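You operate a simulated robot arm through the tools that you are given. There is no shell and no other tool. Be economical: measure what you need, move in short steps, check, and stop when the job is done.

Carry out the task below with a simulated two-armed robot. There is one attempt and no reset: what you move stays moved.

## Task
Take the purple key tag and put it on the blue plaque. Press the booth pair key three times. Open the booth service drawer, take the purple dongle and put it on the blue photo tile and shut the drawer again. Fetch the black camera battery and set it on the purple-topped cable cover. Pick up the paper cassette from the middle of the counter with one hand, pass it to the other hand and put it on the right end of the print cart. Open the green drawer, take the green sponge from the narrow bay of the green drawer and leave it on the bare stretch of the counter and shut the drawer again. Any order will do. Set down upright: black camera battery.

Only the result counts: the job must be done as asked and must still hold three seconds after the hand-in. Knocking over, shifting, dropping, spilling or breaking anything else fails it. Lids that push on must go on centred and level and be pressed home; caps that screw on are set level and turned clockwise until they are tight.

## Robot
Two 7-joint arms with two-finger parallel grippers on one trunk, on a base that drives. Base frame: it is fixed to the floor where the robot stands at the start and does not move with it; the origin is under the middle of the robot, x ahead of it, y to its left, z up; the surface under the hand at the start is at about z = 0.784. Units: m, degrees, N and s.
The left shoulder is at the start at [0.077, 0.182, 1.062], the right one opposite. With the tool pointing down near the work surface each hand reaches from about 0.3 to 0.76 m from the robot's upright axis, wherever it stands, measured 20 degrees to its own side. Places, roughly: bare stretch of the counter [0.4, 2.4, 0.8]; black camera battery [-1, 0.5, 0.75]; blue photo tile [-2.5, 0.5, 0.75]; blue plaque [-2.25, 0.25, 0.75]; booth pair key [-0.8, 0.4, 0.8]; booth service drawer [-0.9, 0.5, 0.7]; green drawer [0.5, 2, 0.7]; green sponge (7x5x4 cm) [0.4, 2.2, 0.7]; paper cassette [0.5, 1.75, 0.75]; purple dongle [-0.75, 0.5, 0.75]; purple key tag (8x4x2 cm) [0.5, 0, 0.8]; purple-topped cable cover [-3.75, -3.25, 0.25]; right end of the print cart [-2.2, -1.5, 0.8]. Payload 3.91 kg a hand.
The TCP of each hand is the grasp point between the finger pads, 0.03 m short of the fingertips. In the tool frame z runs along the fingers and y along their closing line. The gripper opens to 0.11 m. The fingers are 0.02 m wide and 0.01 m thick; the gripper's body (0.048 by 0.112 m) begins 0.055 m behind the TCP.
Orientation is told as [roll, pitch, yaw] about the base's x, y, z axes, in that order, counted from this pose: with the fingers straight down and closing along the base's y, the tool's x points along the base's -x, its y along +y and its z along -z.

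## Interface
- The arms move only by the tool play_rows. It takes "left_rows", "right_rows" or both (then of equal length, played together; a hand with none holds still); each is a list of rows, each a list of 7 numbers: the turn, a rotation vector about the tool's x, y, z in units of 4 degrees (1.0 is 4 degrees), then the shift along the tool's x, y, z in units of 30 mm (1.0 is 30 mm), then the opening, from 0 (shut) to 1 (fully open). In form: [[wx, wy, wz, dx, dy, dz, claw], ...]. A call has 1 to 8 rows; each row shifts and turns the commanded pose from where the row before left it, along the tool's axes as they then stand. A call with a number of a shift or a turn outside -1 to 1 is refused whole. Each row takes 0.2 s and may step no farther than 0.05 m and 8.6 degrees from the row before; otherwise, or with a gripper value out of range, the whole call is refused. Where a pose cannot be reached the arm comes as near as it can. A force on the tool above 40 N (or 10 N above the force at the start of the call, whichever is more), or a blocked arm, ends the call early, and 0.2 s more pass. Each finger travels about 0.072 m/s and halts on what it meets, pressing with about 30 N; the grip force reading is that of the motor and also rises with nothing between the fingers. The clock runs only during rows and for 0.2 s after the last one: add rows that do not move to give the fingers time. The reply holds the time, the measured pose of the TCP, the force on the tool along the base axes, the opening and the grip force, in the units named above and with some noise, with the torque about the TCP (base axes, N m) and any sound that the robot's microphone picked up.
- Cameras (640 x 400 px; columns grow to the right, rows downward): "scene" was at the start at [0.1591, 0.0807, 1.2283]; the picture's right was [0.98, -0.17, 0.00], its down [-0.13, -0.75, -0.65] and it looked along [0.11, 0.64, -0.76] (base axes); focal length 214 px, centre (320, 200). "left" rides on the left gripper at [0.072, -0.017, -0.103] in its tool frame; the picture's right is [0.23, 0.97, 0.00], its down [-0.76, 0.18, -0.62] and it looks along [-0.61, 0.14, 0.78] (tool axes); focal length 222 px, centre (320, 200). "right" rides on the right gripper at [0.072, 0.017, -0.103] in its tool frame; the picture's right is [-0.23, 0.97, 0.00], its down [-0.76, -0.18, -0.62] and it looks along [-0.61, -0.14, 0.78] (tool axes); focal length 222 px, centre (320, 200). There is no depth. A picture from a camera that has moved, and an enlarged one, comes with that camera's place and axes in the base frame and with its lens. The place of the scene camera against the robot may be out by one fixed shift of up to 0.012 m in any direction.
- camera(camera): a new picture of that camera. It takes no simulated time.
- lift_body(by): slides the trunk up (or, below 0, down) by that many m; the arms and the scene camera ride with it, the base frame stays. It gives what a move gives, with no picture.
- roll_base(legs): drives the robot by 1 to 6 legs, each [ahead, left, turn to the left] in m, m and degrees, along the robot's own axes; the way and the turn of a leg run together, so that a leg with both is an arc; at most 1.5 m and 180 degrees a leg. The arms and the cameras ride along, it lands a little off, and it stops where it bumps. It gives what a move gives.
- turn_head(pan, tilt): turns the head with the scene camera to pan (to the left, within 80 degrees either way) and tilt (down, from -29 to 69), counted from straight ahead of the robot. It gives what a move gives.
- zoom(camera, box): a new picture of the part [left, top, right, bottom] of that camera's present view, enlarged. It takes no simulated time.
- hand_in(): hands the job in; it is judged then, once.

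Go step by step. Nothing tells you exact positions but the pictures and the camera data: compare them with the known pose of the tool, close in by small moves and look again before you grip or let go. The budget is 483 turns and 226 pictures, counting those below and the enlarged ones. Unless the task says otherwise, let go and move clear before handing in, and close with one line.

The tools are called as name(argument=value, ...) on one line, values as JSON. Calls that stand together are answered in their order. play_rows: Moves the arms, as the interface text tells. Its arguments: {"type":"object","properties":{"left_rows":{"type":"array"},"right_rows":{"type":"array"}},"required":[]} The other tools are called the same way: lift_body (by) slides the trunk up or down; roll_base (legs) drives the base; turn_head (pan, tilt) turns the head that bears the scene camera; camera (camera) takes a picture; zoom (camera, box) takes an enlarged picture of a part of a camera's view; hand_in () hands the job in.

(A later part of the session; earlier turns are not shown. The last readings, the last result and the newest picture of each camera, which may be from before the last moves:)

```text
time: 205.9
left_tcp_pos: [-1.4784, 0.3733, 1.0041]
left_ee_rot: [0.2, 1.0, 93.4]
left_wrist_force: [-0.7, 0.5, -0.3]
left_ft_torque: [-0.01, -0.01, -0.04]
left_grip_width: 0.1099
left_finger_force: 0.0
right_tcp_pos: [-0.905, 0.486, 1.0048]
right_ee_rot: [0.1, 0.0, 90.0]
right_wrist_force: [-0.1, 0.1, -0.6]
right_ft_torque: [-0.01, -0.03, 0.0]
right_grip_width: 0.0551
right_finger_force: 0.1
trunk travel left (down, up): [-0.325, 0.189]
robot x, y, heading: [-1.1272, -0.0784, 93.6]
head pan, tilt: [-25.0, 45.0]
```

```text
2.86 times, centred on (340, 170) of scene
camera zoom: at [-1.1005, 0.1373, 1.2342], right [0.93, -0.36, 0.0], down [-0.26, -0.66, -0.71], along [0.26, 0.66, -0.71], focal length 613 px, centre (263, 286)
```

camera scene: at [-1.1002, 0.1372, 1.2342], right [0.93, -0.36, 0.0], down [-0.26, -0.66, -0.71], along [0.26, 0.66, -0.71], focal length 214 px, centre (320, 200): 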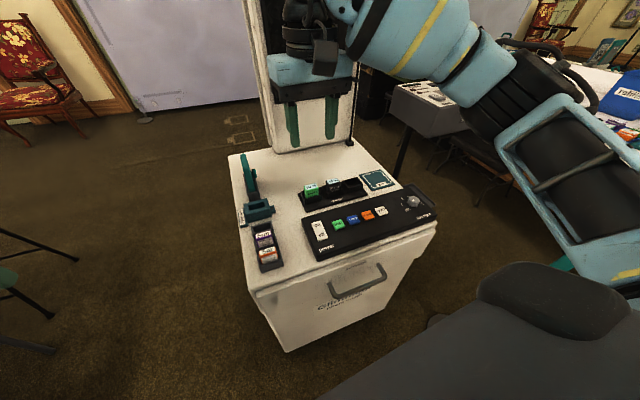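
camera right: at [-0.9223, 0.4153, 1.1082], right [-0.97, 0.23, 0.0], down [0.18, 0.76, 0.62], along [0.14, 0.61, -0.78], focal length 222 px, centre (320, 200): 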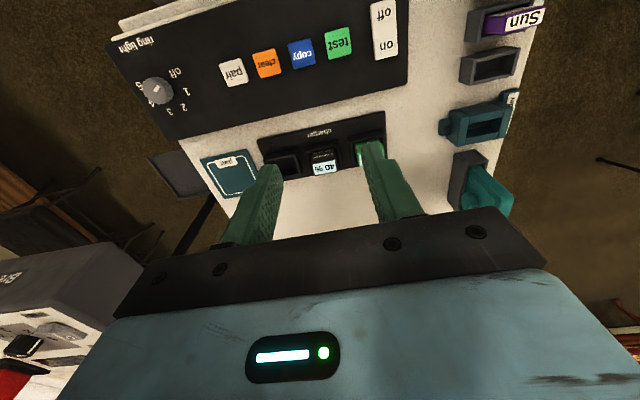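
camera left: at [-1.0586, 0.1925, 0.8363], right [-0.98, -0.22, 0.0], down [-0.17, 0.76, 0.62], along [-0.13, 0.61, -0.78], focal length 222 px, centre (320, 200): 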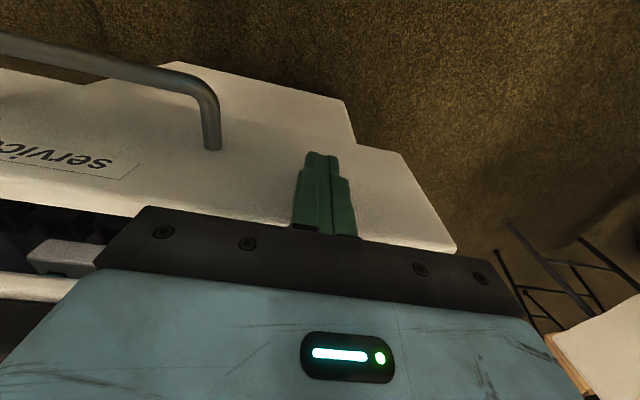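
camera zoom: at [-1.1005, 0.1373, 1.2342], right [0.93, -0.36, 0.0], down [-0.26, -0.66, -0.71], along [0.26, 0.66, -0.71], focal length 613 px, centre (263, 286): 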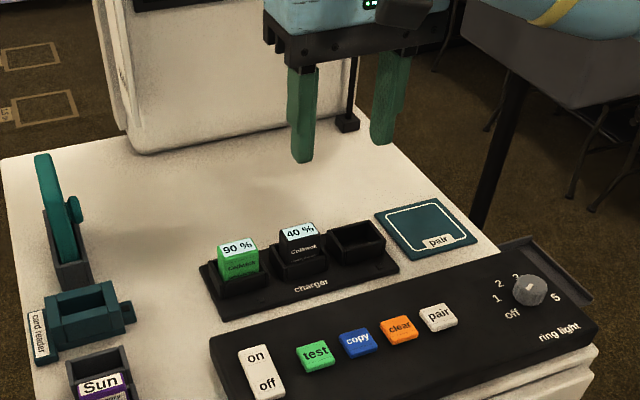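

Battery top ≈ (-0.893, 0.574, 0.83). I turn the hand so the fingers close along y (clear of the green neighbour).

play_rows(right_rows=[[0, 0, 1, 0, 0, 0, 0.5], [0, 0, 1, 0, 0, 0, 0.5], [0, 0, 1, 0, 0, 0, 0.5], [0, 0, 1, 0, 0, 0, 0.5], [0, 0, 1, 0, 0, 0, 0.5], [0, 0, 1, 0, 0, 0, 0.5], [0, 0, 1, 0, 0, 0, 0.5], [0, 0, 1, 0, 0, 0, 0.5]])

play_rows(right_rows=[[0, 0, 1, 0, 0, 0, 0.5], [0, 0, 1, 0, 0, 0, 0.5], [0, 0, 1, 0, 0, 0, 0.5], [0, 0, 1, 0, 0, 0, 0.5], [0, 0, 1, 0, 0, 0, 0.5], [0, 0, 1, 0, 0, 0, 0.5], [0, 0, 1, 0, 0, 0, 0.5], [0, 0, 1, 0, 0, 0, 0.5]])

play_rows(right_rows=[[0, 0, 1, 0, 0, 0, 0.5], [0, 0, 1, 0, 0, 0, 0.5], [0, 0, 1, 0, 0, 0, 0.5], [0, 0, 1, 0, 0, 0, 0.5], [0, 0, 1, 0, 0.5, 0, 0.5], [0, 0, 1, -0.2, 0.8, 0, 0.5], [0, 0, 0.5, -0.2, 0.8, 0, 0.5], [0, 0, 0, 0, 0.8, 0.5, 0.5]])

camera(camera="right")

zoom(camera="scene", box=[250, 100, 430, 240])

```text
time: 207.7
left_tcp_pos: [-1.4783, 0.3738, 1.0035]
left_ee_rot: [0.1, 0.9, 93.5]
left_wrist_force: [0.4, -0.5, -0.2]
left_ft_torque: [0.01, -0.01, -0.03]
left_grip_width: 0.1101
left_finger_force: 0.1
right_tcp_pos: [-0.9048, 0.4865, 1.0058]
right_ee_rot: [0.0, 0.1, 57.9]
right_wrist_force: [0.2, 0.1, -0.4]
right_ft_torque: [0.02, 0.0, -0.02]
right_grip_width: 0.0553
right_finger_force: 0.1
trunk travel left (down, up): [-0.325, 0.189]
robot x, y, heading: [-1.1301, -0.0798, 93.4]
head pan, tilt: [-25.0, 45.0]
```

```text
time: 209.5
left_tcp_pos: [-1.4787, 0.3736, 1.0037]
left_ee_rot: [0.2, 0.9, 93.3]
left_wrist_force: [-0.4, 0.4, 0.0]
left_ft_torque: [-0.01, 0.04, 0.0]
left_grip_width: 0.1099
left_finger_force: 0.0
right_tcp_pos: [-0.9052, 0.4874, 1.0047]
right_ee_rot: [0.0, 0.0, 25.8]
right_wrist_force: [-0.4, 0.1, 0.8]
right_ft_torque: [0.0, 0.0, 0.01]
right_grip_width: 0.0551
right_finger_force: 0.1
trunk travel left (down, up): [-0.325, 0.189]
robot x, y, heading: [-1.1255, -0.0794, 93.7]
head pan, tilt: [-25.0, 45.0]
```

```text
time: 211.3
left_tcp_pos: [-1.4793, 0.3745, 1.0044]
left_ee_rot: [0.2, 1.0, 93.5]
left_wrist_force: [0.4, -0.1, -0.3]
left_ft_torque: [0.0, 0.02, 0.01]
left_grip_width: 0.1101
left_finger_force: 0.0
right_tcp_pos: [-0.8986, 0.5734, 0.9867]
right_ee_rot: [0.0, 0.0, 0.0]
right_wrist_force: [0.1, -0.1, 0.1]
right_ft_torque: [0.01, -0.03, 0.0]
right_grip_width: 0.0549
right_finger_force: 0.0
trunk travel left (down, up): [-0.325, 0.189]
robot x, y, heading: [-1.122, -0.0796, 93.5]
head pan, tilt: [-25.0, 45.0]
```

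```text
117 pictures are left
camera right: at [-0.9724, 0.5922, 1.0912], right [0.23, 0.97, 0.0], down [0.76, -0.18, 0.62], along [0.61, -0.14, -0.78], focal length 222 px, centre (320, 200)
```

right: 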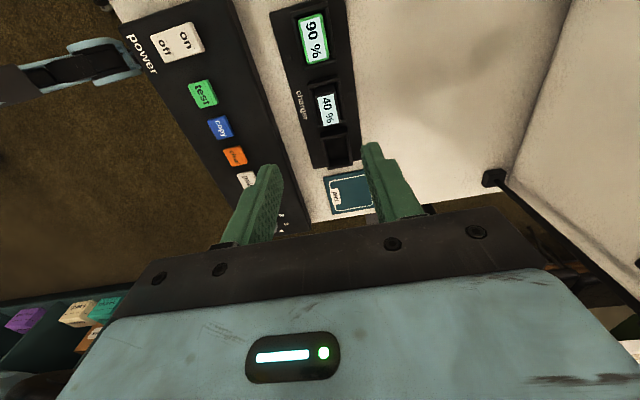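

```text
2.86 times, centred on (340, 170) of scene
camera zoom: at [-1.1004, 0.1378, 1.2341], right [0.93, -0.36, 0.0], down [-0.26, -0.66, -0.71], along [0.26, 0.66, -0.71], focal length 613 px, centre (263, 286)
```

zoom: 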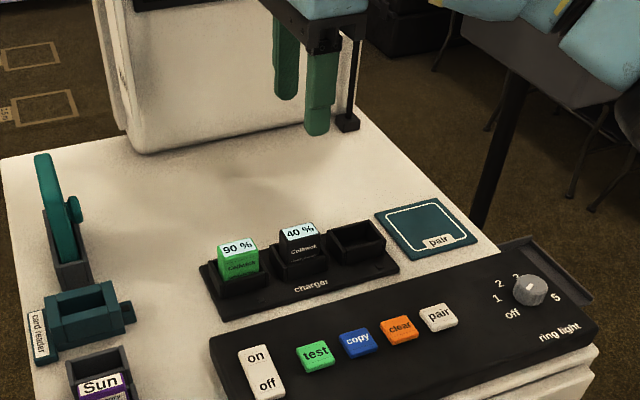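

Battery at (-0.895, 0.582). Descend to just above its top and check.

play_rows(right_rows=[[0, 0, 0, -0.12, 0.28, 0.7, 0.5], [0, 0, 0, 0, 0, 0.8, 0.5], [0, 0, 0, 0, 0, 0.8, 0.5], [0, 0, 0, 0, 0, 0.8, 0.5], [0, 0, 0, 0, 0, 0.4, 0.5]])

camera(camera="right")

zoom(camera="scene", box=[280, 120, 400, 220])

```text
time: 212.5
left_tcp_pos: [-1.4777, 0.3737, 1.0037]
left_ee_rot: [0.2, 1.1, 93.4]
left_wrist_force: [-0.5, -0.6, -0.2]
left_ft_torque: [-0.03, 0.03, 0.01]
left_grip_width: 0.1101
left_finger_force: 0.1
right_tcp_pos: [-0.8955, 0.5813, 0.8847]
right_ee_rot: [0.1, 0.0, 0.1]
right_wrist_force: [0.3, -0.4, 0.4]
right_ft_torque: [0.01, -0.03, 0.01]
right_grip_width: 0.0552
right_finger_force: 0.1
trunk travel left (down, up): [-0.325, 0.189]
robot x, y, heading: [-1.1274, -0.0836, 93.6]
head pan, tilt: [-25.0, 45.0]
```

```text
115 pictures are left
camera right: at [-0.9689, 0.5998, 0.9876], right [0.23, 0.97, 0.0], down [0.76, -0.18, 0.62], along [0.61, -0.14, -0.78], focal length 222 px, centre (320, 200)
```

right: 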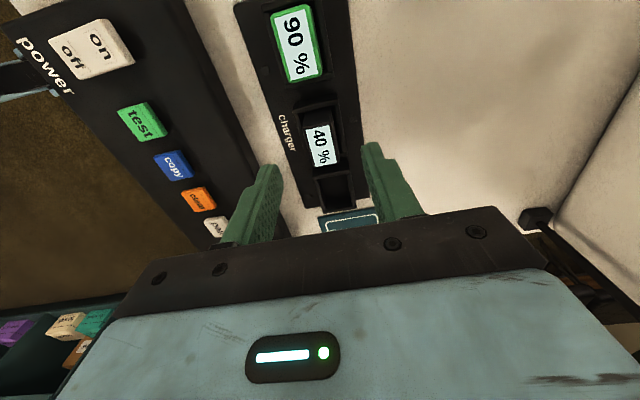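

```text
4.00 times, centred on (340, 170) of scene
camera zoom: at [-1.1001, 0.1372, 1.2342], right [0.93, -0.36, 0.0], down [-0.26, -0.66, -0.71], along [0.26, 0.66, -0.71], focal length 858 px, centre (240, 320)
```

zoom: 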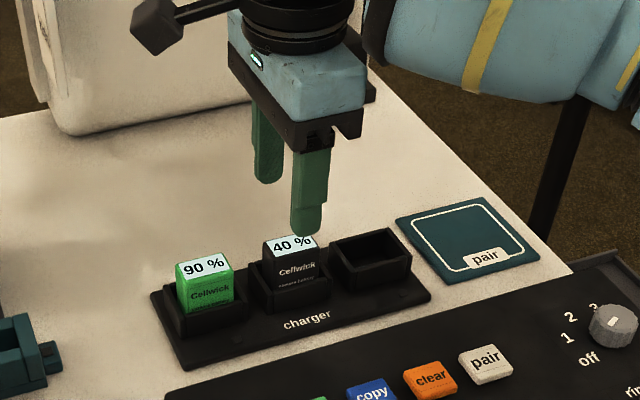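

Slight x correction; lower so the tips stay above the socket collar, and close.

play_rows(right_rows=[[0, 0, 0, 0.17, 0.06, 0.4, 0.5], [0, 0, 0, 0, 0, 0.5, 0.5], [0, 0, 0, 0, 0, 0.4, 0.5], [0, 0, 0, 0, 0, 0, 0.5]])

zoom(camera="scene", box=[280, 120, 400, 220])

camera(camera="right")

```text
time: 213.5
left_tcp_pos: [-1.4778, 0.3747, 1.0045]
left_ee_rot: [0.3, 0.8, 93.4]
left_wrist_force: [0.1, -0.7, -0.2]
left_ft_torque: [0.02, -0.01, -0.02]
left_grip_width: 0.11
left_finger_force: 0.0
right_tcp_pos: [-0.9009, 0.5831, 0.8452]
right_ee_rot: [0.0, 0.0, 0.0]
right_wrist_force: [-0.7, 0.6, 0.4]
right_ft_torque: [-0.01, -0.01, 0.03]
right_grip_width: 0.055
right_finger_force: 0.1
trunk travel left (down, up): [-0.325, 0.189]
robot x, y, heading: [-1.1295, -0.0815, 93.8]
head pan, tilt: [-25.0, 45.0]
```

```text
4.00 times, centred on (340, 170) of scene
camera zoom: at [-1.1002, 0.1371, 1.2343], right [0.93, -0.36, 0.0], down [-0.26, -0.66, -0.71], along [0.26, 0.66, -0.71], focal length 858 px, centre (240, 320)
```

zoom: 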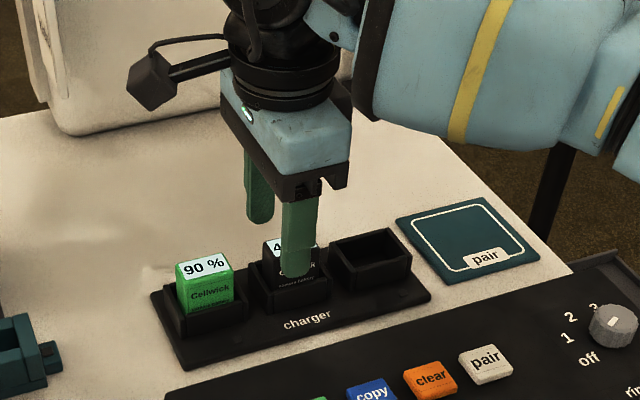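

```text
112 pictures are left
camera right: at [-0.9744, 0.601, 0.9504], right [0.23, 0.97, 0.0], down [0.76, -0.18, 0.62], along [0.61, -0.14, -0.78], focal length 222 px, centre (320, 200)
```

right: 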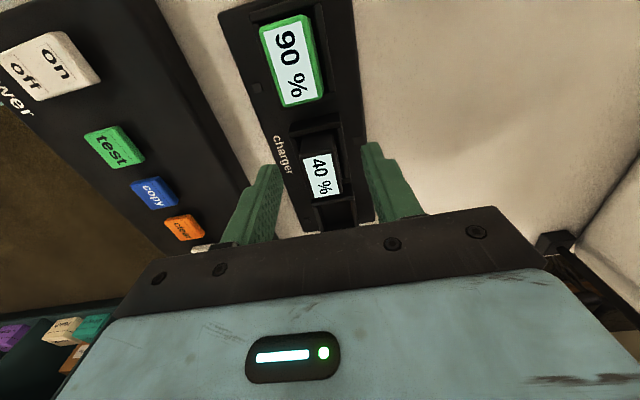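

Close on the battery and test-lift.

play_rows(right_rows=[[0, 0, 0, 0, 0, 0, 0.2], [0, 0, 0, 0, 0, 0, 0], [0, 0, 0, 0, 0, 0, 0], [0, 0, 0, 0, 0, 0, 0]])

camera(camera="right")

```text
time: 214.5
left_tcp_pos: [-1.4781, 0.3743, 1.0049]
left_ee_rot: [0.2, 0.9, 93.4]
left_wrist_force: [-0.6, 0.8, -0.3]
left_ft_torque: [0.03, 0.02, 0.03]
left_grip_width: 0.1102
left_finger_force: 0.0
right_tcp_pos: [-0.9019, 0.5836, 0.8464]
right_ee_rot: [-0.1, 0.0, 0.1]
right_wrist_force: [-0.2, 0.8, -0.8]
right_ft_torque: [-0.03, 0.01, 0.01]
right_grip_width: 0.0002
right_finger_force: 29.8
trunk travel left (down, up): [-0.325, 0.189]
robot x, y, heading: [-1.1286, -0.0821, 93.7]
head pan, tilt: [-25.0, 45.0]
```

```text
111 pictures are left
camera right: at [-0.9743, 0.6011, 0.9506], right [0.23, 0.97, 0.0], down [0.76, -0.18, 0.62], along [0.61, -0.14, -0.78], focal length 222 px, centre (320, 200)
```

right: 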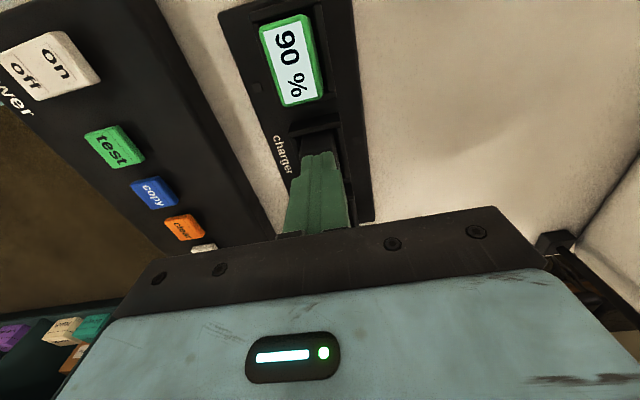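

Too high: battery top is really ≈0.81, at x≈-0.889. Open, shift +12 mm x, and go 2.5 cm lower.

play_rows(right_rows=[[0, 0, 0, 0, 0, -0.2, 0.5], [0, 0, 0, 0, 0, 0, 0.5], [0, 0, 0, 0, 0, 0, 0.5], [0, 0, 0, -0.4, 0, 0, 0.5], [0, 0, 0, 0, 0, 0.5, 0.5], [0, 0, 0, 0, 0, 0.5, 0.5]])

zoom(camera="scene", box=[280, 120, 400, 220])

camera(camera="right")

```text
time: 215.9
left_tcp_pos: [-1.4791, 0.3731, 1.0047]
left_ee_rot: [0.2, 0.9, 93.4]
left_wrist_force: [-0.1, 0.1, 0.9]
left_ft_torque: [-0.02, 0.05, -0.01]
left_grip_width: 0.1099
left_finger_force: 0.0
right_tcp_pos: [-0.889, 0.5838, 0.8216]
right_ee_rot: [0.0, 0.0, 0.0]
right_wrist_force: [0.3, 0.2, -0.4]
right_ft_torque: [-0.04, -0.02, -0.01]
right_grip_width: 0.055
right_finger_force: 0.2
trunk travel left (down, up): [-0.325, 0.189]
robot x, y, heading: [-1.1274, -0.0806, 93.5]
head pan, tilt: [-25.0, 45.0]
```

```text
4.00 times, centred on (340, 170) of scene
camera zoom: at [-1.1, 0.1372, 1.2342], right [0.93, -0.36, 0.0], down [-0.26, -0.66, -0.71], along [0.26, 0.66, -0.71], focal length 858 px, centre (240, 320)
```

zoom: 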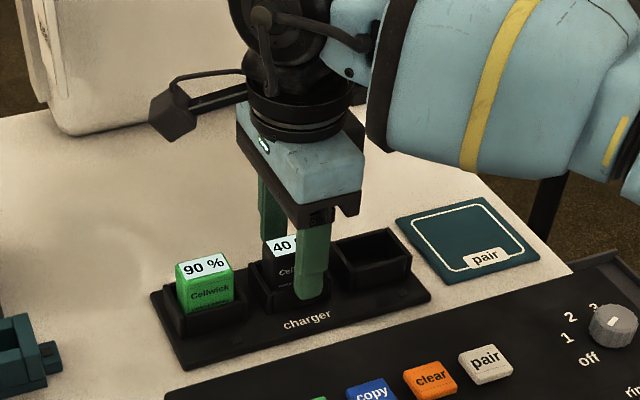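

```text
109 pictures are left
camera right: at [-0.9622, 0.6016, 0.9243], right [0.23, 0.97, 0.0], down [0.76, -0.18, 0.62], along [0.61, -0.14, -0.78], focal length 222 px, centre (320, 200)
```

right: 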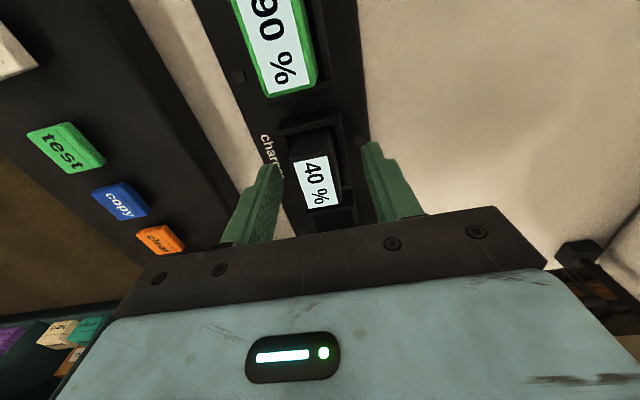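

Close now and read the width.

play_rows(right_rows=[[0, 0, 0, 0.13, 0, 0, 0.4], [0, 0, 0, 0, 0, 0, 0], [0, 0, 0, 0, 0, 0, 0], [0, 0, 0, 0, 0, 0, 0]])

camera(camera="right")

zoom(camera="scene", box=[280, 120, 400, 220])

```text
time: 216.9
left_tcp_pos: [-1.4783, 0.3733, 1.0043]
left_ee_rot: [0.3, 1.0, 93.5]
left_wrist_force: [-0.2, 0.1, -0.5]
left_ft_torque: [0.0, 0.01, -0.01]
left_grip_width: 0.1099
left_finger_force: 0.2
right_tcp_pos: [-0.8928, 0.5836, 0.8214]
right_ee_rot: [0.0, 0.0, 0.0]
right_wrist_force: [0.4, 0.5, 0.5]
right_ft_torque: [0.01, 0.02, -0.03]
right_grip_width: 0.0244
right_finger_force: 29.3
trunk travel left (down, up): [-0.325, 0.189]
robot x, y, heading: [-1.1278, -0.0812, 93.7]
head pan, tilt: [-25.0, 45.0]
```

```text
108 pictures are left
camera right: at [-0.9655, 0.6016, 0.9248], right [0.23, 0.97, 0.0], down [0.76, -0.18, 0.62], along [0.61, -0.14, -0.78], focal length 222 px, centre (320, 200)
```

right: 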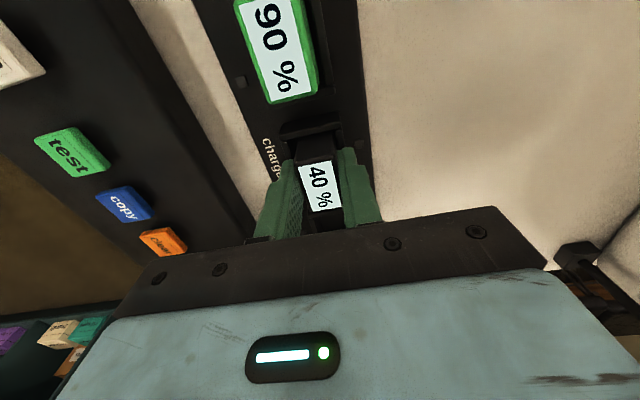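

```text
4.00 times, centred on (340, 170) of scene
camera zoom: at [-1.1001, 0.1373, 1.2342], right [0.93, -0.36, 0.0], down [-0.26, -0.66, -0.71], along [0.26, 0.66, -0.71], focal length 858 px, centre (240, 320)
```

zoom: 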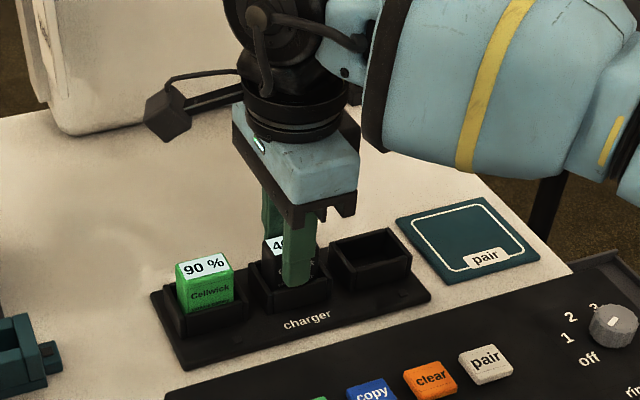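

Battery gripped at 2.4 cm. Lift straight up slowly.

play_rows(right_rows=[[0, 0, 0, 0, 0, -0.3, 0], [0, 0, 0, 0, 0, -0.4, 0], [0, 0, 0, 0, 0, -0.6, 0], [0, 0, 0, 0, 0, -0.8, 0], [0, 0, 0, 0, 0, -1, 0], [0, 0, 0, 0, 0, -1, 0], [0, 0, 0, 0, 0, -1, 0], [0, 0, 0, 0, 0, -1, 0]])

camera(camera="right")

camera(camera="scene")

```text
time: 218.7
left_tcp_pos: [-1.4786, 0.3732, 1.0041]
left_ee_rot: [0.2, 0.9, 93.4]
left_wrist_force: [0.5, 0.2, 0.5]
left_ft_torque: [0.03, 0.01, -0.02]
left_grip_width: 0.1098
left_finger_force: 0.0
right_tcp_pos: [-0.8918, 0.5827, 1.0045]
right_ee_rot: [0.0, -0.1, 0.0]
right_wrist_force: [-1.2, -1.2, -0.2]
right_ft_torque: [-0.02, -0.01, -0.01]
right_grip_width: 0.0244
right_finger_force: 30.5
trunk travel left (down, up): [-0.325, 0.189]
robot x, y, heading: [-1.1294, -0.0807, 93.7]
head pan, tilt: [-25.0, 45.0]
```

```text
106 pictures are left
camera right: at [-0.965, 0.6006, 1.1087], right [0.23, 0.97, 0.0], down [0.76, -0.18, 0.62], along [0.61, -0.14, -0.78], focal length 222 px, centre (320, 200)
```

right: 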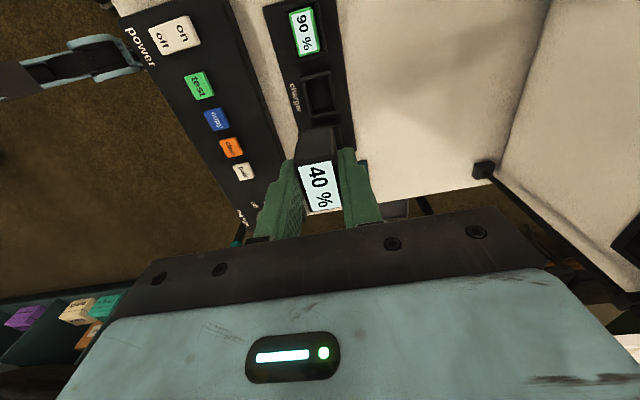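

```text
105 pictures are left
camera scene: at [-1.1005, 0.137, 1.2343], right [0.93, -0.36, 0.0], down [-0.26, -0.66, -0.71], along [0.26, 0.66, -0.71], focal length 214 px, centre (320, 200)
```

scene: 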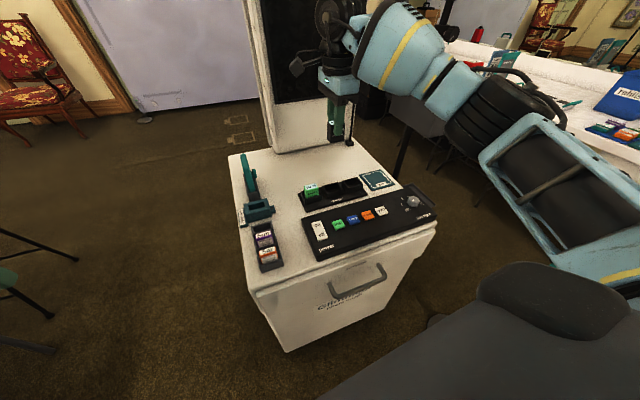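

Battery in hand. Retract and head toward the south-west, looking on the way.

play_rows(right_rows=[[0, 0, 0, 0, -1, -0.3, 0], [0, 0, 0, 0, -1, -0.3, 0], [0, 0, 0, 0, -1, -0.3, 0], [0, 0, 0, 0, -1, -0.3, 0], [0, 0, 0, 0, -1, -0.3, 0], [0, 0, 0, 0, -1, -0.3, 0], [0, 0, 0, 0, -1, 0, 0]])

roll_base(legs=[[-0.5, 0, 0], [0, 0, 125]])

turn_head(pan=0, tilt=25)

camera(camera="scene")

turn_head(pan=35, tilt=25)

camera(camera="scene")

```text
time: 220.3
left_tcp_pos: [-1.4781, 0.3733, 1.0041]
left_ee_rot: [0.3, 0.9, 93.2]
left_wrist_force: [-0.6, -0.1, -0.1]
left_ft_torque: [0.01, 0.03, 0.02]
left_grip_width: 0.1099
left_finger_force: 0.0
right_tcp_pos: [-0.892, 0.3703, 1.057]
right_ee_rot: [0.0, 0.0, 0.0]
right_wrist_force: [0.1, -0.4, -0.2]
right_ft_torque: [-0.01, -0.03, 0.01]
right_grip_width: 0.0243
right_finger_force: 30.6
trunk travel left (down, up): [-0.325, 0.189]
robot x, y, heading: [-1.1283, -0.0796, 93.6]
head pan, tilt: [-25.0, 45.0]
```

```text
time: 228.4
left_tcp_pos: [-1.2792, -1.1204, 1.0047]
left_ee_rot: [0.2, 0.9, -142.8]
left_wrist_force: [-0.2, 0.2, 0.2]
left_ft_torque: [0.0, 0.0, 0.03]
left_grip_width: 0.1099
left_finger_force: 0.1
right_tcp_pos: [-1.6046, -0.6302, 1.0565]
right_ee_rot: [0.0, 0.1, 123.8]
right_wrist_force: [0.4, -0.7, -1.4]
right_ft_torque: [-0.01, 0.0, 0.02]
right_grip_width: 0.0245
right_finger_force: 29.6
trunk travel left (down, up): [-0.325, 0.189]
robot x, y, heading: [-1.0971, -0.5745, -142.5]
head pan, tilt: [-25.0, 45.0]
```

```text
time: 229.3
left_tcp_pos: [-1.2789, -1.1198, 1.0049]
left_ee_rot: [0.2, 0.9, -142.8]
left_wrist_force: [0.2, -0.2, 0.5]
left_ft_torque: [0.03, 0.02, 0.01]
left_grip_width: 0.1102
left_finger_force: 0.2
right_tcp_pos: [-1.605, -0.6312, 1.0565]
right_ee_rot: [0.0, 0.0, 123.8]
right_wrist_force: [-0.2, 0.2, -0.8]
right_ft_torque: [0.02, 0.01, 0.04]
right_grip_width: 0.0241
right_finger_force: 30.1
trunk travel left (down, up): [-0.325, 0.189]
robot x, y, heading: [-1.0986, -0.5758, -142.6]
head pan, tilt: [0.0, 25.0]
```

```text
104 pictures are left
camera scene: at [-1.2729, -0.7113, 1.2648], right [-0.61, 0.79, 0.0], down [0.34, 0.26, -0.91], along [-0.72, -0.55, -0.42], focal length 214 px, centre (320, 200)
```

scene: 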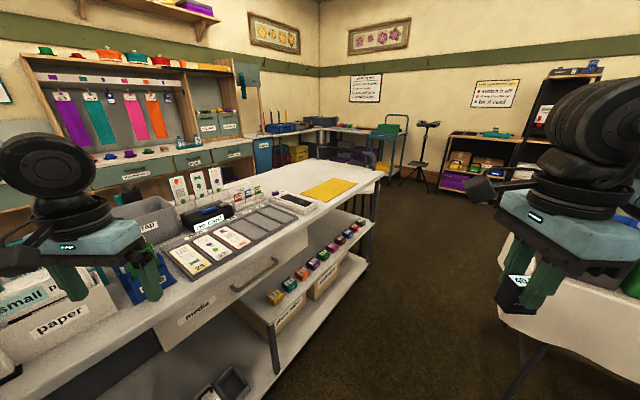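

```text
time: 230.3
left_tcp_pos: [-1.2786, -1.119, 1.0038]
left_ee_rot: [0.2, 0.9, -142.8]
left_wrist_force: [-0.5, 0.7, -0.7]
left_ft_torque: [0.01, 0.01, 0.02]
left_grip_width: 0.1103
left_finger_force: 0.0
right_tcp_pos: [-1.604, -0.6324, 1.0562]
right_ee_rot: [0.0, 0.0, 123.8]
right_wrist_force: [0.3, -0.2, -1.7]
right_ft_torque: [0.0, 0.07, 0.02]
right_grip_width: 0.0242
right_finger_force: 30.1
trunk travel left (down, up): [-0.325, 0.189]
robot x, y, heading: [-1.0971, -0.5747, -142.3]
head pan, tilt: [35.0, 25.0]
```

```text
103 pictures are left
camera scene: at [-1.2275, -0.7432, 1.2648], right [-0.95, 0.3, 0.0], down [0.13, 0.4, -0.91], along [-0.27, -0.86, -0.42], focal length 214 px, centre (320, 200)
```

scene: 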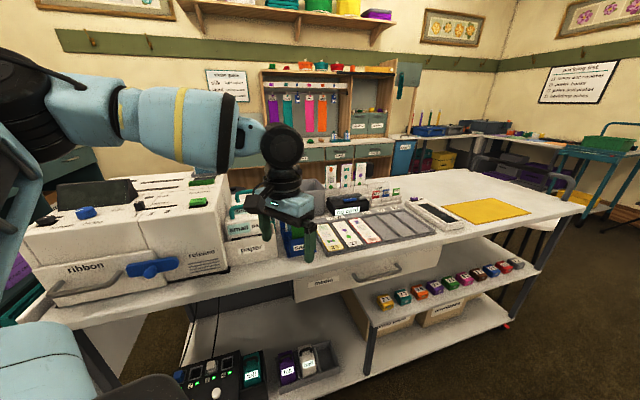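

The right end of the print cart carries a yellow mat near (-2.26, -1.4). There is a ~0.75 m corridor between cart and prop table; raise the trunk for clearance and drive along it.

lift_body(by=0.12)

roll_base(legs=[[0, 0, -37.5], [0, 0.27, 0], [0.75, 0, 0]])

turn_head(pan=20, tilt=35)

camera(camera="scene")

```text
time: 231.8
left_tcp_pos: [-1.2794, -1.1211, 1.1232]
left_ee_rot: [0.3, 1.0, -142.8]
left_wrist_force: [0.5, -0.7, 0.4]
left_ft_torque: [-0.02, -0.02, -0.03]
left_grip_width: 0.1097
left_finger_force: 0.0
right_tcp_pos: [-1.6055, -0.6316, 1.1739]
right_ee_rot: [-0.1, 0.1, 123.8]
right_wrist_force: [0.0, -0.5, -0.6]
right_ft_torque: [0.01, -0.01, 0.03]
right_grip_width: 0.0241
right_finger_force: 30.1
trunk travel left (down, up): [-0.445, 0.069]
robot x, y, heading: [-1.0958, -0.5758, -142.6]
head pan, tilt: [35.0, 25.0]
```

```text
time: 240.2
left_tcp_pos: [-2.3211, -1.1715, 1.1243]
left_ee_rot: [0.2, 0.9, 179.8]
left_wrist_force: [-0.5, 0.6, 0.2]
left_ft_torque: [-0.02, -0.03, 0.01]
left_grip_width: 0.11
left_finger_force: 0.0
right_tcp_pos: [-2.2837, -0.5869, 1.1769]
right_ee_rot: [0.0, 0.0, 86.4]
right_wrist_force: [-1.1, 0.0, 0.2]
right_ft_torque: [0.01, -0.01, 0.01]
right_grip_width: 0.0241
right_finger_force: 30.2
trunk travel left (down, up): [-0.445, 0.069]
robot x, y, heading: [-1.8466, -0.8506, -179.8]
head pan, tilt: [35.0, 25.0]
```

```text
time: 241.0
left_tcp_pos: [-2.3214, -1.1704, 1.1246]
left_ee_rot: [0.2, 0.9, 179.8]
left_wrist_force: [-0.2, 0.6, -0.8]
left_ft_torque: [-0.02, 0.0, -0.02]
left_grip_width: 0.1101
left_finger_force: 0.1
right_tcp_pos: [-2.2843, -0.5862, 1.1775]
right_ee_rot: [0.0, 0.0, 86.4]
right_wrist_force: [0.3, -0.3, -1.4]
right_ft_torque: [-0.01, 0.01, -0.01]
right_grip_width: 0.0241
right_finger_force: 30.0
trunk travel left (down, up): [-0.445, 0.069]
robot x, y, heading: [-1.8485, -0.8483, -179.8]
head pan, tilt: [20.0, 35.0]
```

```text
102 pictures are left
camera scene: at [-2.0099, -0.8758, 1.3831], right [-0.34, 0.94, 0.0], down [0.54, 0.2, -0.82], along [-0.77, -0.28, -0.57], focal length 214 px, centre (320, 200)
```

scene: 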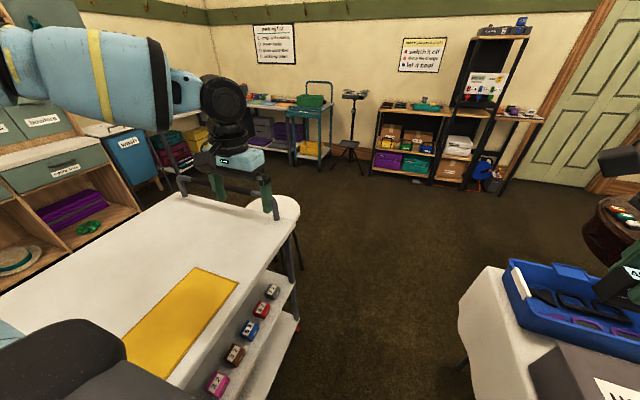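

Clear passage. Continue forward and look toward the corner.

roll_base(legs=[[0.95, 0, 0], [0, 0, 45]])

turn_head(pan=5, tilt=25)

camera(camera="scene")

```text
time: 248.0
left_tcp_pos: [-2.9362, -1.4059, 1.1246]
left_ee_rot: [0.2, 0.9, -136.6]
left_wrist_force: [0.4, -0.5, 0.2]
left_ft_torque: [-0.01, -0.01, -0.04]
left_grip_width: 0.1101
left_finger_force: 0.0
right_tcp_pos: [-3.3116, -0.9569, 1.1775]
right_ee_rot: [0.0, -0.1, 130.0]
right_wrist_force: [0.1, 0.1, -1.4]
right_ft_torque: [0.0, -0.01, 0.03]
right_grip_width: 0.0242
right_finger_force: 29.7
trunk travel left (down, up): [-0.445, 0.069]
robot x, y, heading: [-2.8112, -0.8444, -136.4]
head pan, tilt: [20.0, 35.0]
```

```text
time: 248.8
left_tcp_pos: [-2.9353, -1.4075, 1.1246]
left_ee_rot: [0.1, 0.9, -136.6]
left_wrist_force: [-0.3, 0.2, 0.8]
left_ft_torque: [0.0, 0.0, 0.0]
left_grip_width: 0.11
left_finger_force: 0.1
right_tcp_pos: [-3.3124, -0.9582, 1.176]
right_ee_rot: [0.0, 0.0, 130.1]
right_wrist_force: [0.2, -0.5, -1.0]
right_ft_torque: [0.01, 0.01, 0.0]
right_grip_width: 0.0243
right_finger_force: 30.0
trunk travel left (down, up): [-0.445, 0.069]
robot x, y, heading: [-2.8145, -0.846, -136.4]
head pan, tilt: [5.0, 25.0]
```

```text
101 pictures are left
camera scene: at [-2.9308, -0.972, 1.3987], right [-0.75, 0.66, 0.0], down [0.28, 0.32, -0.91], along [-0.6, -0.68, -0.42], focal length 214 px, centre (320, 200)
```

scene: 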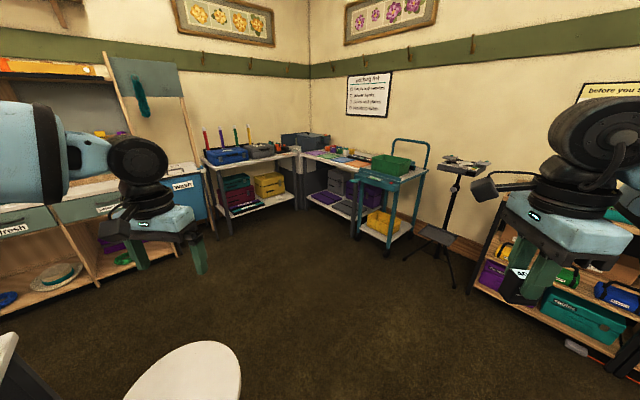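

Zoom into the corner benches to find the purple-topped cable cover.

zoom(camera="scene", box=[200, 120, 440, 260])

```text
2.67 times, centred on (320, 190) of scene
camera zoom: at [-2.9308, -0.972, 1.3987], right [-0.75, 0.66, 0.0], down [0.28, 0.32, -0.91], along [-0.6, -0.68, -0.42], focal length 572 px, centre (320, 227)
```

zoom: 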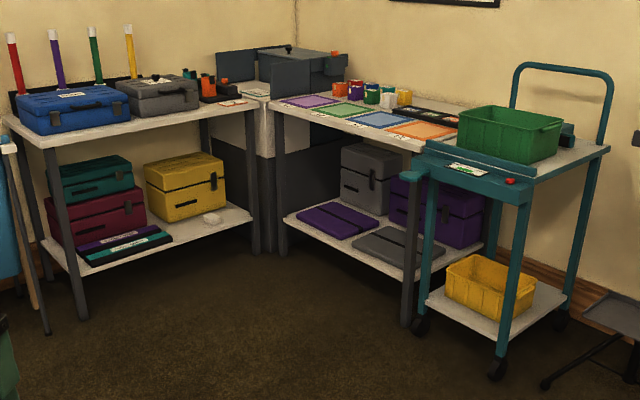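

The purple-topped cover is the flat one on the lower shelf of the back bench, ≈(-3.79, -3.30, 0.25), near the shelf's front edge. Drive around the stool to face it.

roll_base(legs=[[0, 0, -43.6], [0.85, 0, 0], [0, 0, 90], [1.15, 0, 0]])

turn_head(pan=0, tilt=30)

camera(camera="scene")

```text
time: 264.4
left_tcp_pos: [-3.4288, -2.4536, 1.1246]
left_ee_rot: [0.2, 1.0, -93.9]
left_wrist_force: [0.0, -0.3, -0.5]
left_ft_torque: [-0.02, 0.03, 0.0]
left_grip_width: 0.1101
left_finger_force: 0.1
right_tcp_pos: [-4.0104, -2.3783, 1.177]
right_ee_rot: [0.0, 0.0, 172.8]
right_wrist_force: [-0.2, -0.3, 0.4]
right_ft_torque: [-0.02, 0.0, 0.0]
right_grip_width: 0.0243
right_finger_force: 30.0
trunk travel left (down, up): [-0.445, 0.069]
robot x, y, heading: [-3.7187, -1.9628, -93.6]
head pan, tilt: [5.0, 25.0]
```

```text
time: 265.1
left_tcp_pos: [-3.4287, -2.4547, 1.1239]
left_ee_rot: [0.1, 0.9, -93.8]
left_wrist_force: [-0.1, -0.6, 0.4]
left_ft_torque: [-0.01, 0.02, 0.01]
left_grip_width: 0.11
left_finger_force: 0.1
right_tcp_pos: [-4.0112, -2.3781, 1.176]
right_ee_rot: [0.0, 0.0, 172.7]
right_wrist_force: [0.1, -1.3, -0.3]
right_ft_torque: [0.02, -0.03, -0.04]
right_grip_width: 0.0244
right_finger_force: 30.2
trunk travel left (down, up): [-0.445, 0.069]
robot x, y, heading: [-3.7198, -1.9591, -93.7]
head pan, tilt: [0.0, 30.0]
```

```text
99 pictures are left
camera scene: at [-3.7229, -2.1333, 1.3908], right [-1.0, 0.06, 0.0], down [0.03, 0.5, -0.87], along [-0.05, -0.86, -0.5], focal length 214 px, centre (320, 200)
```

scene: 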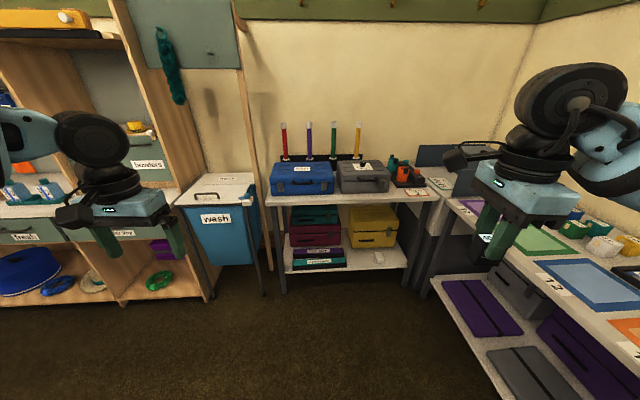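

Zoom on the shelf.

zoom(camera="scene", box=[250, 160, 450, 300])

```text
2.86 times, centred on (350, 230) of scene
camera zoom: at [-3.7229, -2.1333, 1.3908], right [-1.0, 0.06, 0.0], down [0.03, 0.5, -0.87], along [-0.05, -0.86, -0.5], focal length 613 px, centre (234, 114)
```

zoom: 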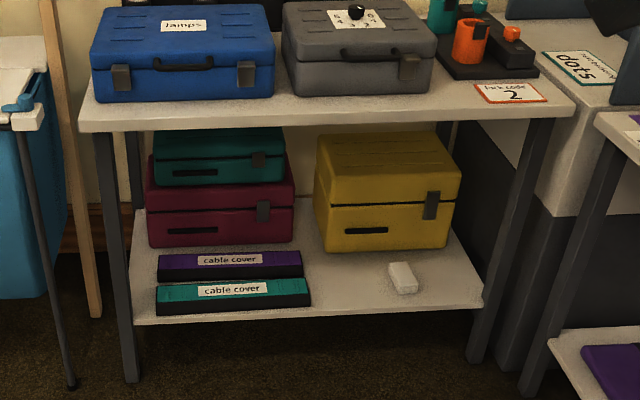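

The purple cover is at ≈(-3.78, -3.297), top z≈0.28, about 16 cm inside the shelf edge. I tuck the left arm, square up, approach, and lower the trunk.

play_rows(left_rows=[[0, 0, 0, 1, 0.4, 0, 0.5], [0, 0, 0, 1, 0.4, 0, 0.5], [0, 0, 0, 1, 0.4, 0, 0.5], [0, 0, 0, 1, 0.4, 0, 0.5], [0, 0, 0, 1, 0.4, 0, 0.5], [0, 0, 0, 1, 0.4, 0, 0.5]])

roll_base(legs=[[0, 0, 3.7], [0, 0.13, 0], [0.5, 0, 0]])

lift_body(by=-0.44)

camera(camera="scene")

```text
time: 266.5
left_tcp_pos: [-3.3414, -2.28, 1.1265]
left_ee_rot: [0.2, 1.0, -93.9]
left_wrist_force: [-0.7, -0.2, 0.2]
left_ft_torque: [-0.02, 0.0, 0.0]
left_grip_width: 0.0552
left_finger_force: 0.0
right_tcp_pos: [-4.0095, -2.378, 1.177]
right_ee_rot: [-0.1, -0.1, 172.7]
right_wrist_force: [0.0, 0.9, -0.8]
right_ft_torque: [0.0, -0.01, -0.02]
right_grip_width: 0.0241
right_finger_force: 29.7
trunk travel left (down, up): [-0.445, 0.069]
robot x, y, heading: [-3.7145, -1.9611, -93.6]
head pan, tilt: [0.0, 30.0]
```

```text
time: 271.2
left_tcp_pos: [-3.2006, -2.7524, 1.1266]
left_ee_rot: [0.1, 0.9, -90.7]
left_wrist_force: [0.3, 0.1, 1.2]
left_ft_torque: [0.03, 0.0, -0.02]
left_grip_width: 0.055
left_finger_force: 0.0
right_tcp_pos: [-3.8601, -2.8889, 1.176]
right_ee_rot: [0.0, 0.0, 175.9]
right_wrist_force: [0.3, -0.8, -0.7]
right_ft_torque: [0.01, 0.01, -0.01]
right_grip_width: 0.0241
right_finger_force: 29.8
trunk travel left (down, up): [-0.445, 0.069]
robot x, y, heading: [-3.5926, -2.4536, -90.4]
head pan, tilt: [0.0, 30.0]
```

```text
refused: -0.44 is not a number from -0.4 to 0.4
```

```text
97 pictures are left
camera scene: at [-3.5874, -2.6281, 1.3908], right [-1.0, 0.01, 0.0], down [0.0, 0.5, -0.87], along [-0.01, -0.87, -0.5], focal length 214 px, centre (320, 200)
```

scene: 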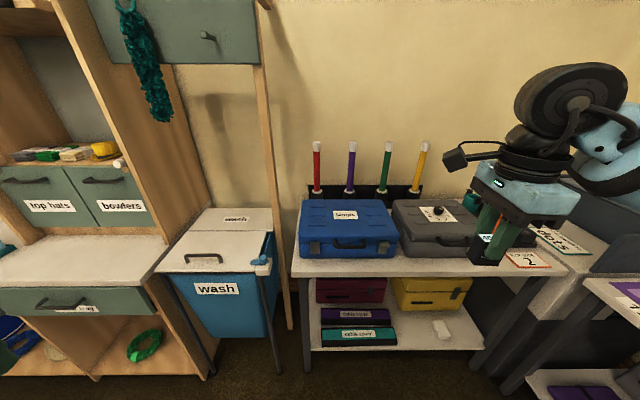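

Lower the trunk.

lift_body(by=-0.4)

turn_head(pan=-10, tilt=30)

camera(camera="scene")

camera(camera="right")

```text
time: 275.1
left_tcp_pos: [-3.1988, -2.7581, 0.7269]
left_ee_rot: [0.1, 1.7, -90.6]
left_wrist_force: [-0.1, 1.1, 0.8]
left_ft_torque: [0.02, -0.03, -0.01]
left_grip_width: 0.055
left_finger_force: 0.2
right_tcp_pos: [-3.86, -2.8887, 0.7762]
right_ee_rot: [0.1, -0.1, 176.1]
right_wrist_force: [0.2, 0.0, -1.0]
right_ft_torque: [-0.02, 0.01, -0.04]
right_grip_width: 0.024
right_finger_force: 29.8
trunk travel left (down, up): [-0.045, 0.469]
robot x, y, heading: [-3.591, -2.4546, -90.2]
head pan, tilt: [0.0, 30.0]
```

```text
time: 275.8
left_tcp_pos: [-3.2003, -2.7588, 0.7251]
left_ee_rot: [0.2, 1.7, -90.7]
left_wrist_force: [0.9, 0.5, 0.0]
left_ft_torque: [0.0, 0.02, -0.01]
left_grip_width: 0.0548
left_finger_force: 0.0
right_tcp_pos: [-3.8602, -2.8901, 0.7774]
right_ee_rot: [-0.1, 0.0, 176.0]
right_wrist_force: [0.7, 0.3, -0.7]
right_ft_torque: [-0.01, -0.02, -0.01]
right_grip_width: 0.0242
right_finger_force: 30.3
trunk travel left (down, up): [-0.045, 0.469]
robot x, y, heading: [-3.5953, -2.4541, -90.3]
head pan, tilt: [-10.0, 30.0]
```

```text
96 pictures are left
camera scene: at [-3.604, -2.7765, 0.9489], right [-0.98, 0.18, 0.0], down [0.09, 0.49, -0.87], along [-0.16, -0.85, -0.5], focal length 214 px, centre (320, 200)
```

scene: 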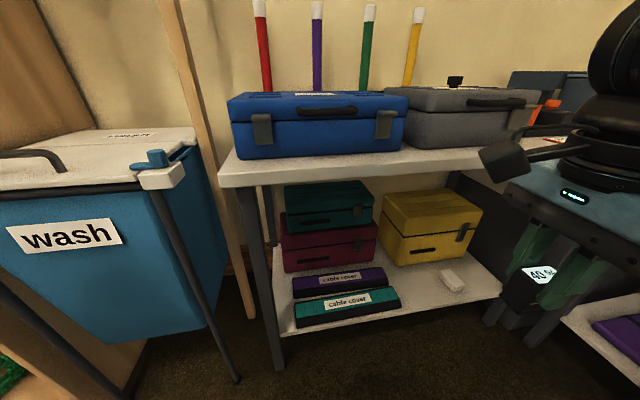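

```text
95 pictures are left
camera right: at [-3.7896, -2.9107, 0.8798], right [-0.3, -0.96, 0.0], down [-0.75, 0.23, 0.62], along [-0.6, 0.18, -0.78], focal length 222 px, centre (320, 200)
```

right: 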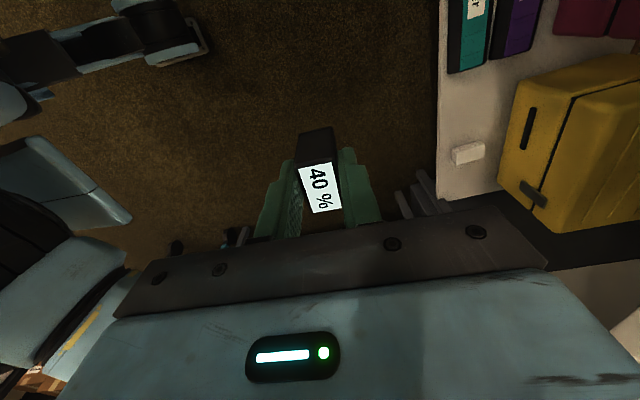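

Lower the right hand in front of the bench (outside it) to about z 0.40.

lift_body(by=-0.04)

play_rows(right_rows=[[0, 0, 0, 0, 0, 1, 0], [0, 0, 0, 0, 0, 1, 0], [0, 0, 0, 0, 0, 1, 0], [0, 0, 0, 0, 0, 1, 0], [0, 0, 0, 0, 0, 1, 0], [0, 0, 0, 0, 0, 1, 0], [0, 0, 0, 0, 0, 1, 0], [0, 0, 0, 0, 0, 1, 0]])

play_rows(right_rows=[[0, 0, 0, 0, 0, 1, 0], [0, 0, 0, 0, 0, 1, 0], [0, 0, 0, 0, 0, 0.9, 0]])

camera(camera="scene")

```text
time: 276.6
left_tcp_pos: [-3.1987, -2.765, 0.696]
left_ee_rot: [0.0, 1.9, -90.7]
left_wrist_force: [1.0, -0.3, -1.0]
left_ft_torque: [0.03, 0.01, 0.0]
left_grip_width: 0.055
left_finger_force: 0.0
right_tcp_pos: [-3.8596, -2.8897, 0.7373]
right_ee_rot: [-0.1, 0.0, 176.0]
right_wrist_force: [-0.4, -0.2, -0.6]
right_ft_torque: [0.03, 0.0, -0.04]
right_grip_width: 0.024
right_finger_force: 30.1
trunk travel left (down, up): [-0.005, 0.509]
robot x, y, heading: [-3.5983, -2.4533, -90.8]
head pan, tilt: [-10.0, 30.0]
```

```text
time: 278.4
left_tcp_pos: [-3.1986, -2.7645, 0.6948]
left_ee_rot: [0.0, 2.0, -90.7]
left_wrist_force: [0.6, 0.1, -0.7]
left_ft_torque: [-0.02, 0.0, -0.04]
left_grip_width: 0.055
left_finger_force: 0.1
right_tcp_pos: [-3.864, -2.8893, 0.4949]
right_ee_rot: [0.0, -0.2, 176.0]
right_wrist_force: [0.6, 0.1, -0.8]
right_ft_torque: [0.0, 0.01, 0.05]
right_grip_width: 0.0241
right_finger_force: 30.8
trunk travel left (down, up): [-0.005, 0.509]
robot x, y, heading: [-3.5968, -2.4564, -90.6]
head pan, tilt: [-10.0, 30.0]
```

```text
time: 279.2
left_tcp_pos: [-3.1984, -2.7641, 0.6952]
left_ee_rot: [0.0, 2.1, -90.7]
left_wrist_force: [-0.9, -0.5, -0.4]
left_ft_torque: [-0.01, 0.01, -0.02]
left_grip_width: 0.0548
left_finger_force: 0.0
right_tcp_pos: [-3.8607, -2.8895, 0.4098]
right_ee_rot: [0.0, 0.0, 176.0]
right_wrist_force: [0.0, -0.2, 0.2]
right_ft_torque: [0.01, -0.01, 0.0]
right_grip_width: 0.0241
right_finger_force: 30.2
trunk travel left (down, up): [-0.005, 0.509]
robot x, y, heading: [-3.5908, -2.4523, -90.7]
head pan, tilt: [-10.0, 30.0]
```

```text
94 pictures are left
camera scene: at [-3.6041, -2.7837, 0.9191], right [-0.98, 0.18, 0.0], down [0.09, 0.49, -0.87], along [-0.16, -0.85, -0.5], focal length 214 px, centre (320, 200)
```

scene: 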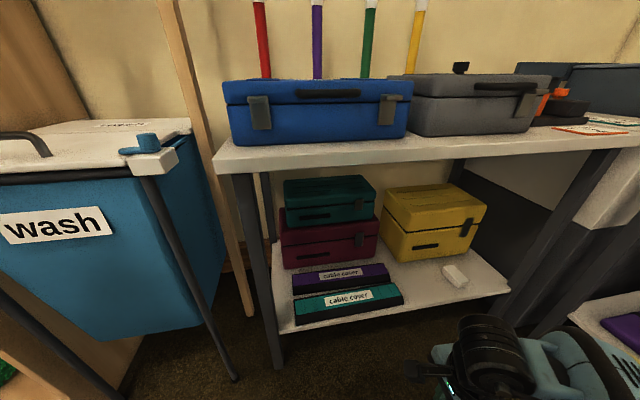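

The wrist top is ≈0.65, below the bench lip (≈0.77). Drive 20 cm forward and extend the hand inside.

roll_base(legs=[[0.2, 0, 0.6]])

camera(camera="scene")

camera(camera="right")

```text
time: 280.8
left_tcp_pos: [-3.1954, -2.961, 0.696]
left_ee_rot: [0.0, 2.0, -90.0]
left_wrist_force: [0.1, 0.2, 0.0]
left_ft_torque: [-0.04, -0.01, -0.01]
left_grip_width: 0.0548
left_finger_force: 0.0
right_tcp_pos: [-3.856, -3.0959, 0.4095]
right_ee_rot: [0.0, 0.1, 176.7]
right_wrist_force: [-0.1, -0.7, -0.9]
right_ft_torque: [0.02, -0.04, 0.01]
right_grip_width: 0.0243
right_finger_force: 29.7
trunk travel left (down, up): [-0.005, 0.509]
robot x, y, heading: [-3.5898, -2.6539, -89.5]
head pan, tilt: [-10.0, 30.0]
```

```text
93 pictures are left
camera scene: at [-3.6001, -2.9873, 0.9191], right [-0.99, 0.17, 0.0], down [0.08, 0.49, -0.87], along [-0.15, -0.85, -0.5], focal length 214 px, centre (320, 200)
```

scene: 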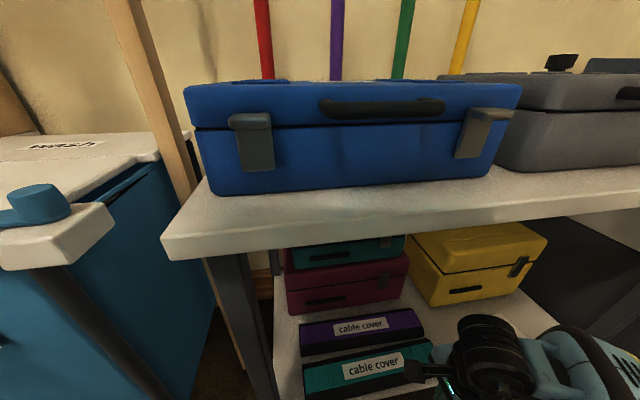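

```text
92 pictures are left
camera right: at [-3.7845, -3.1165, 0.5132], right [-0.28, -0.96, 0.0], down [-0.75, 0.22, 0.62], along [-0.6, 0.18, -0.78], focal length 222 px, centre (320, 200)
```

right: 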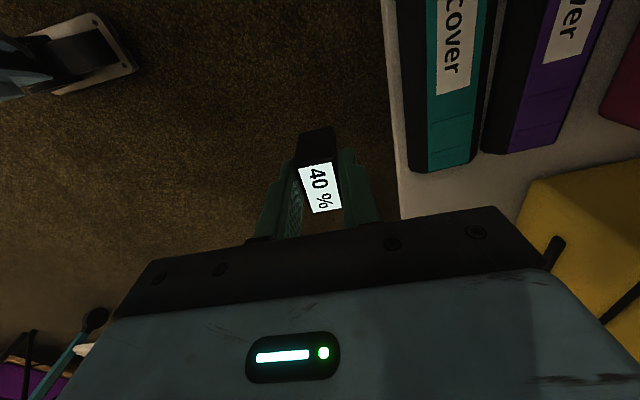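

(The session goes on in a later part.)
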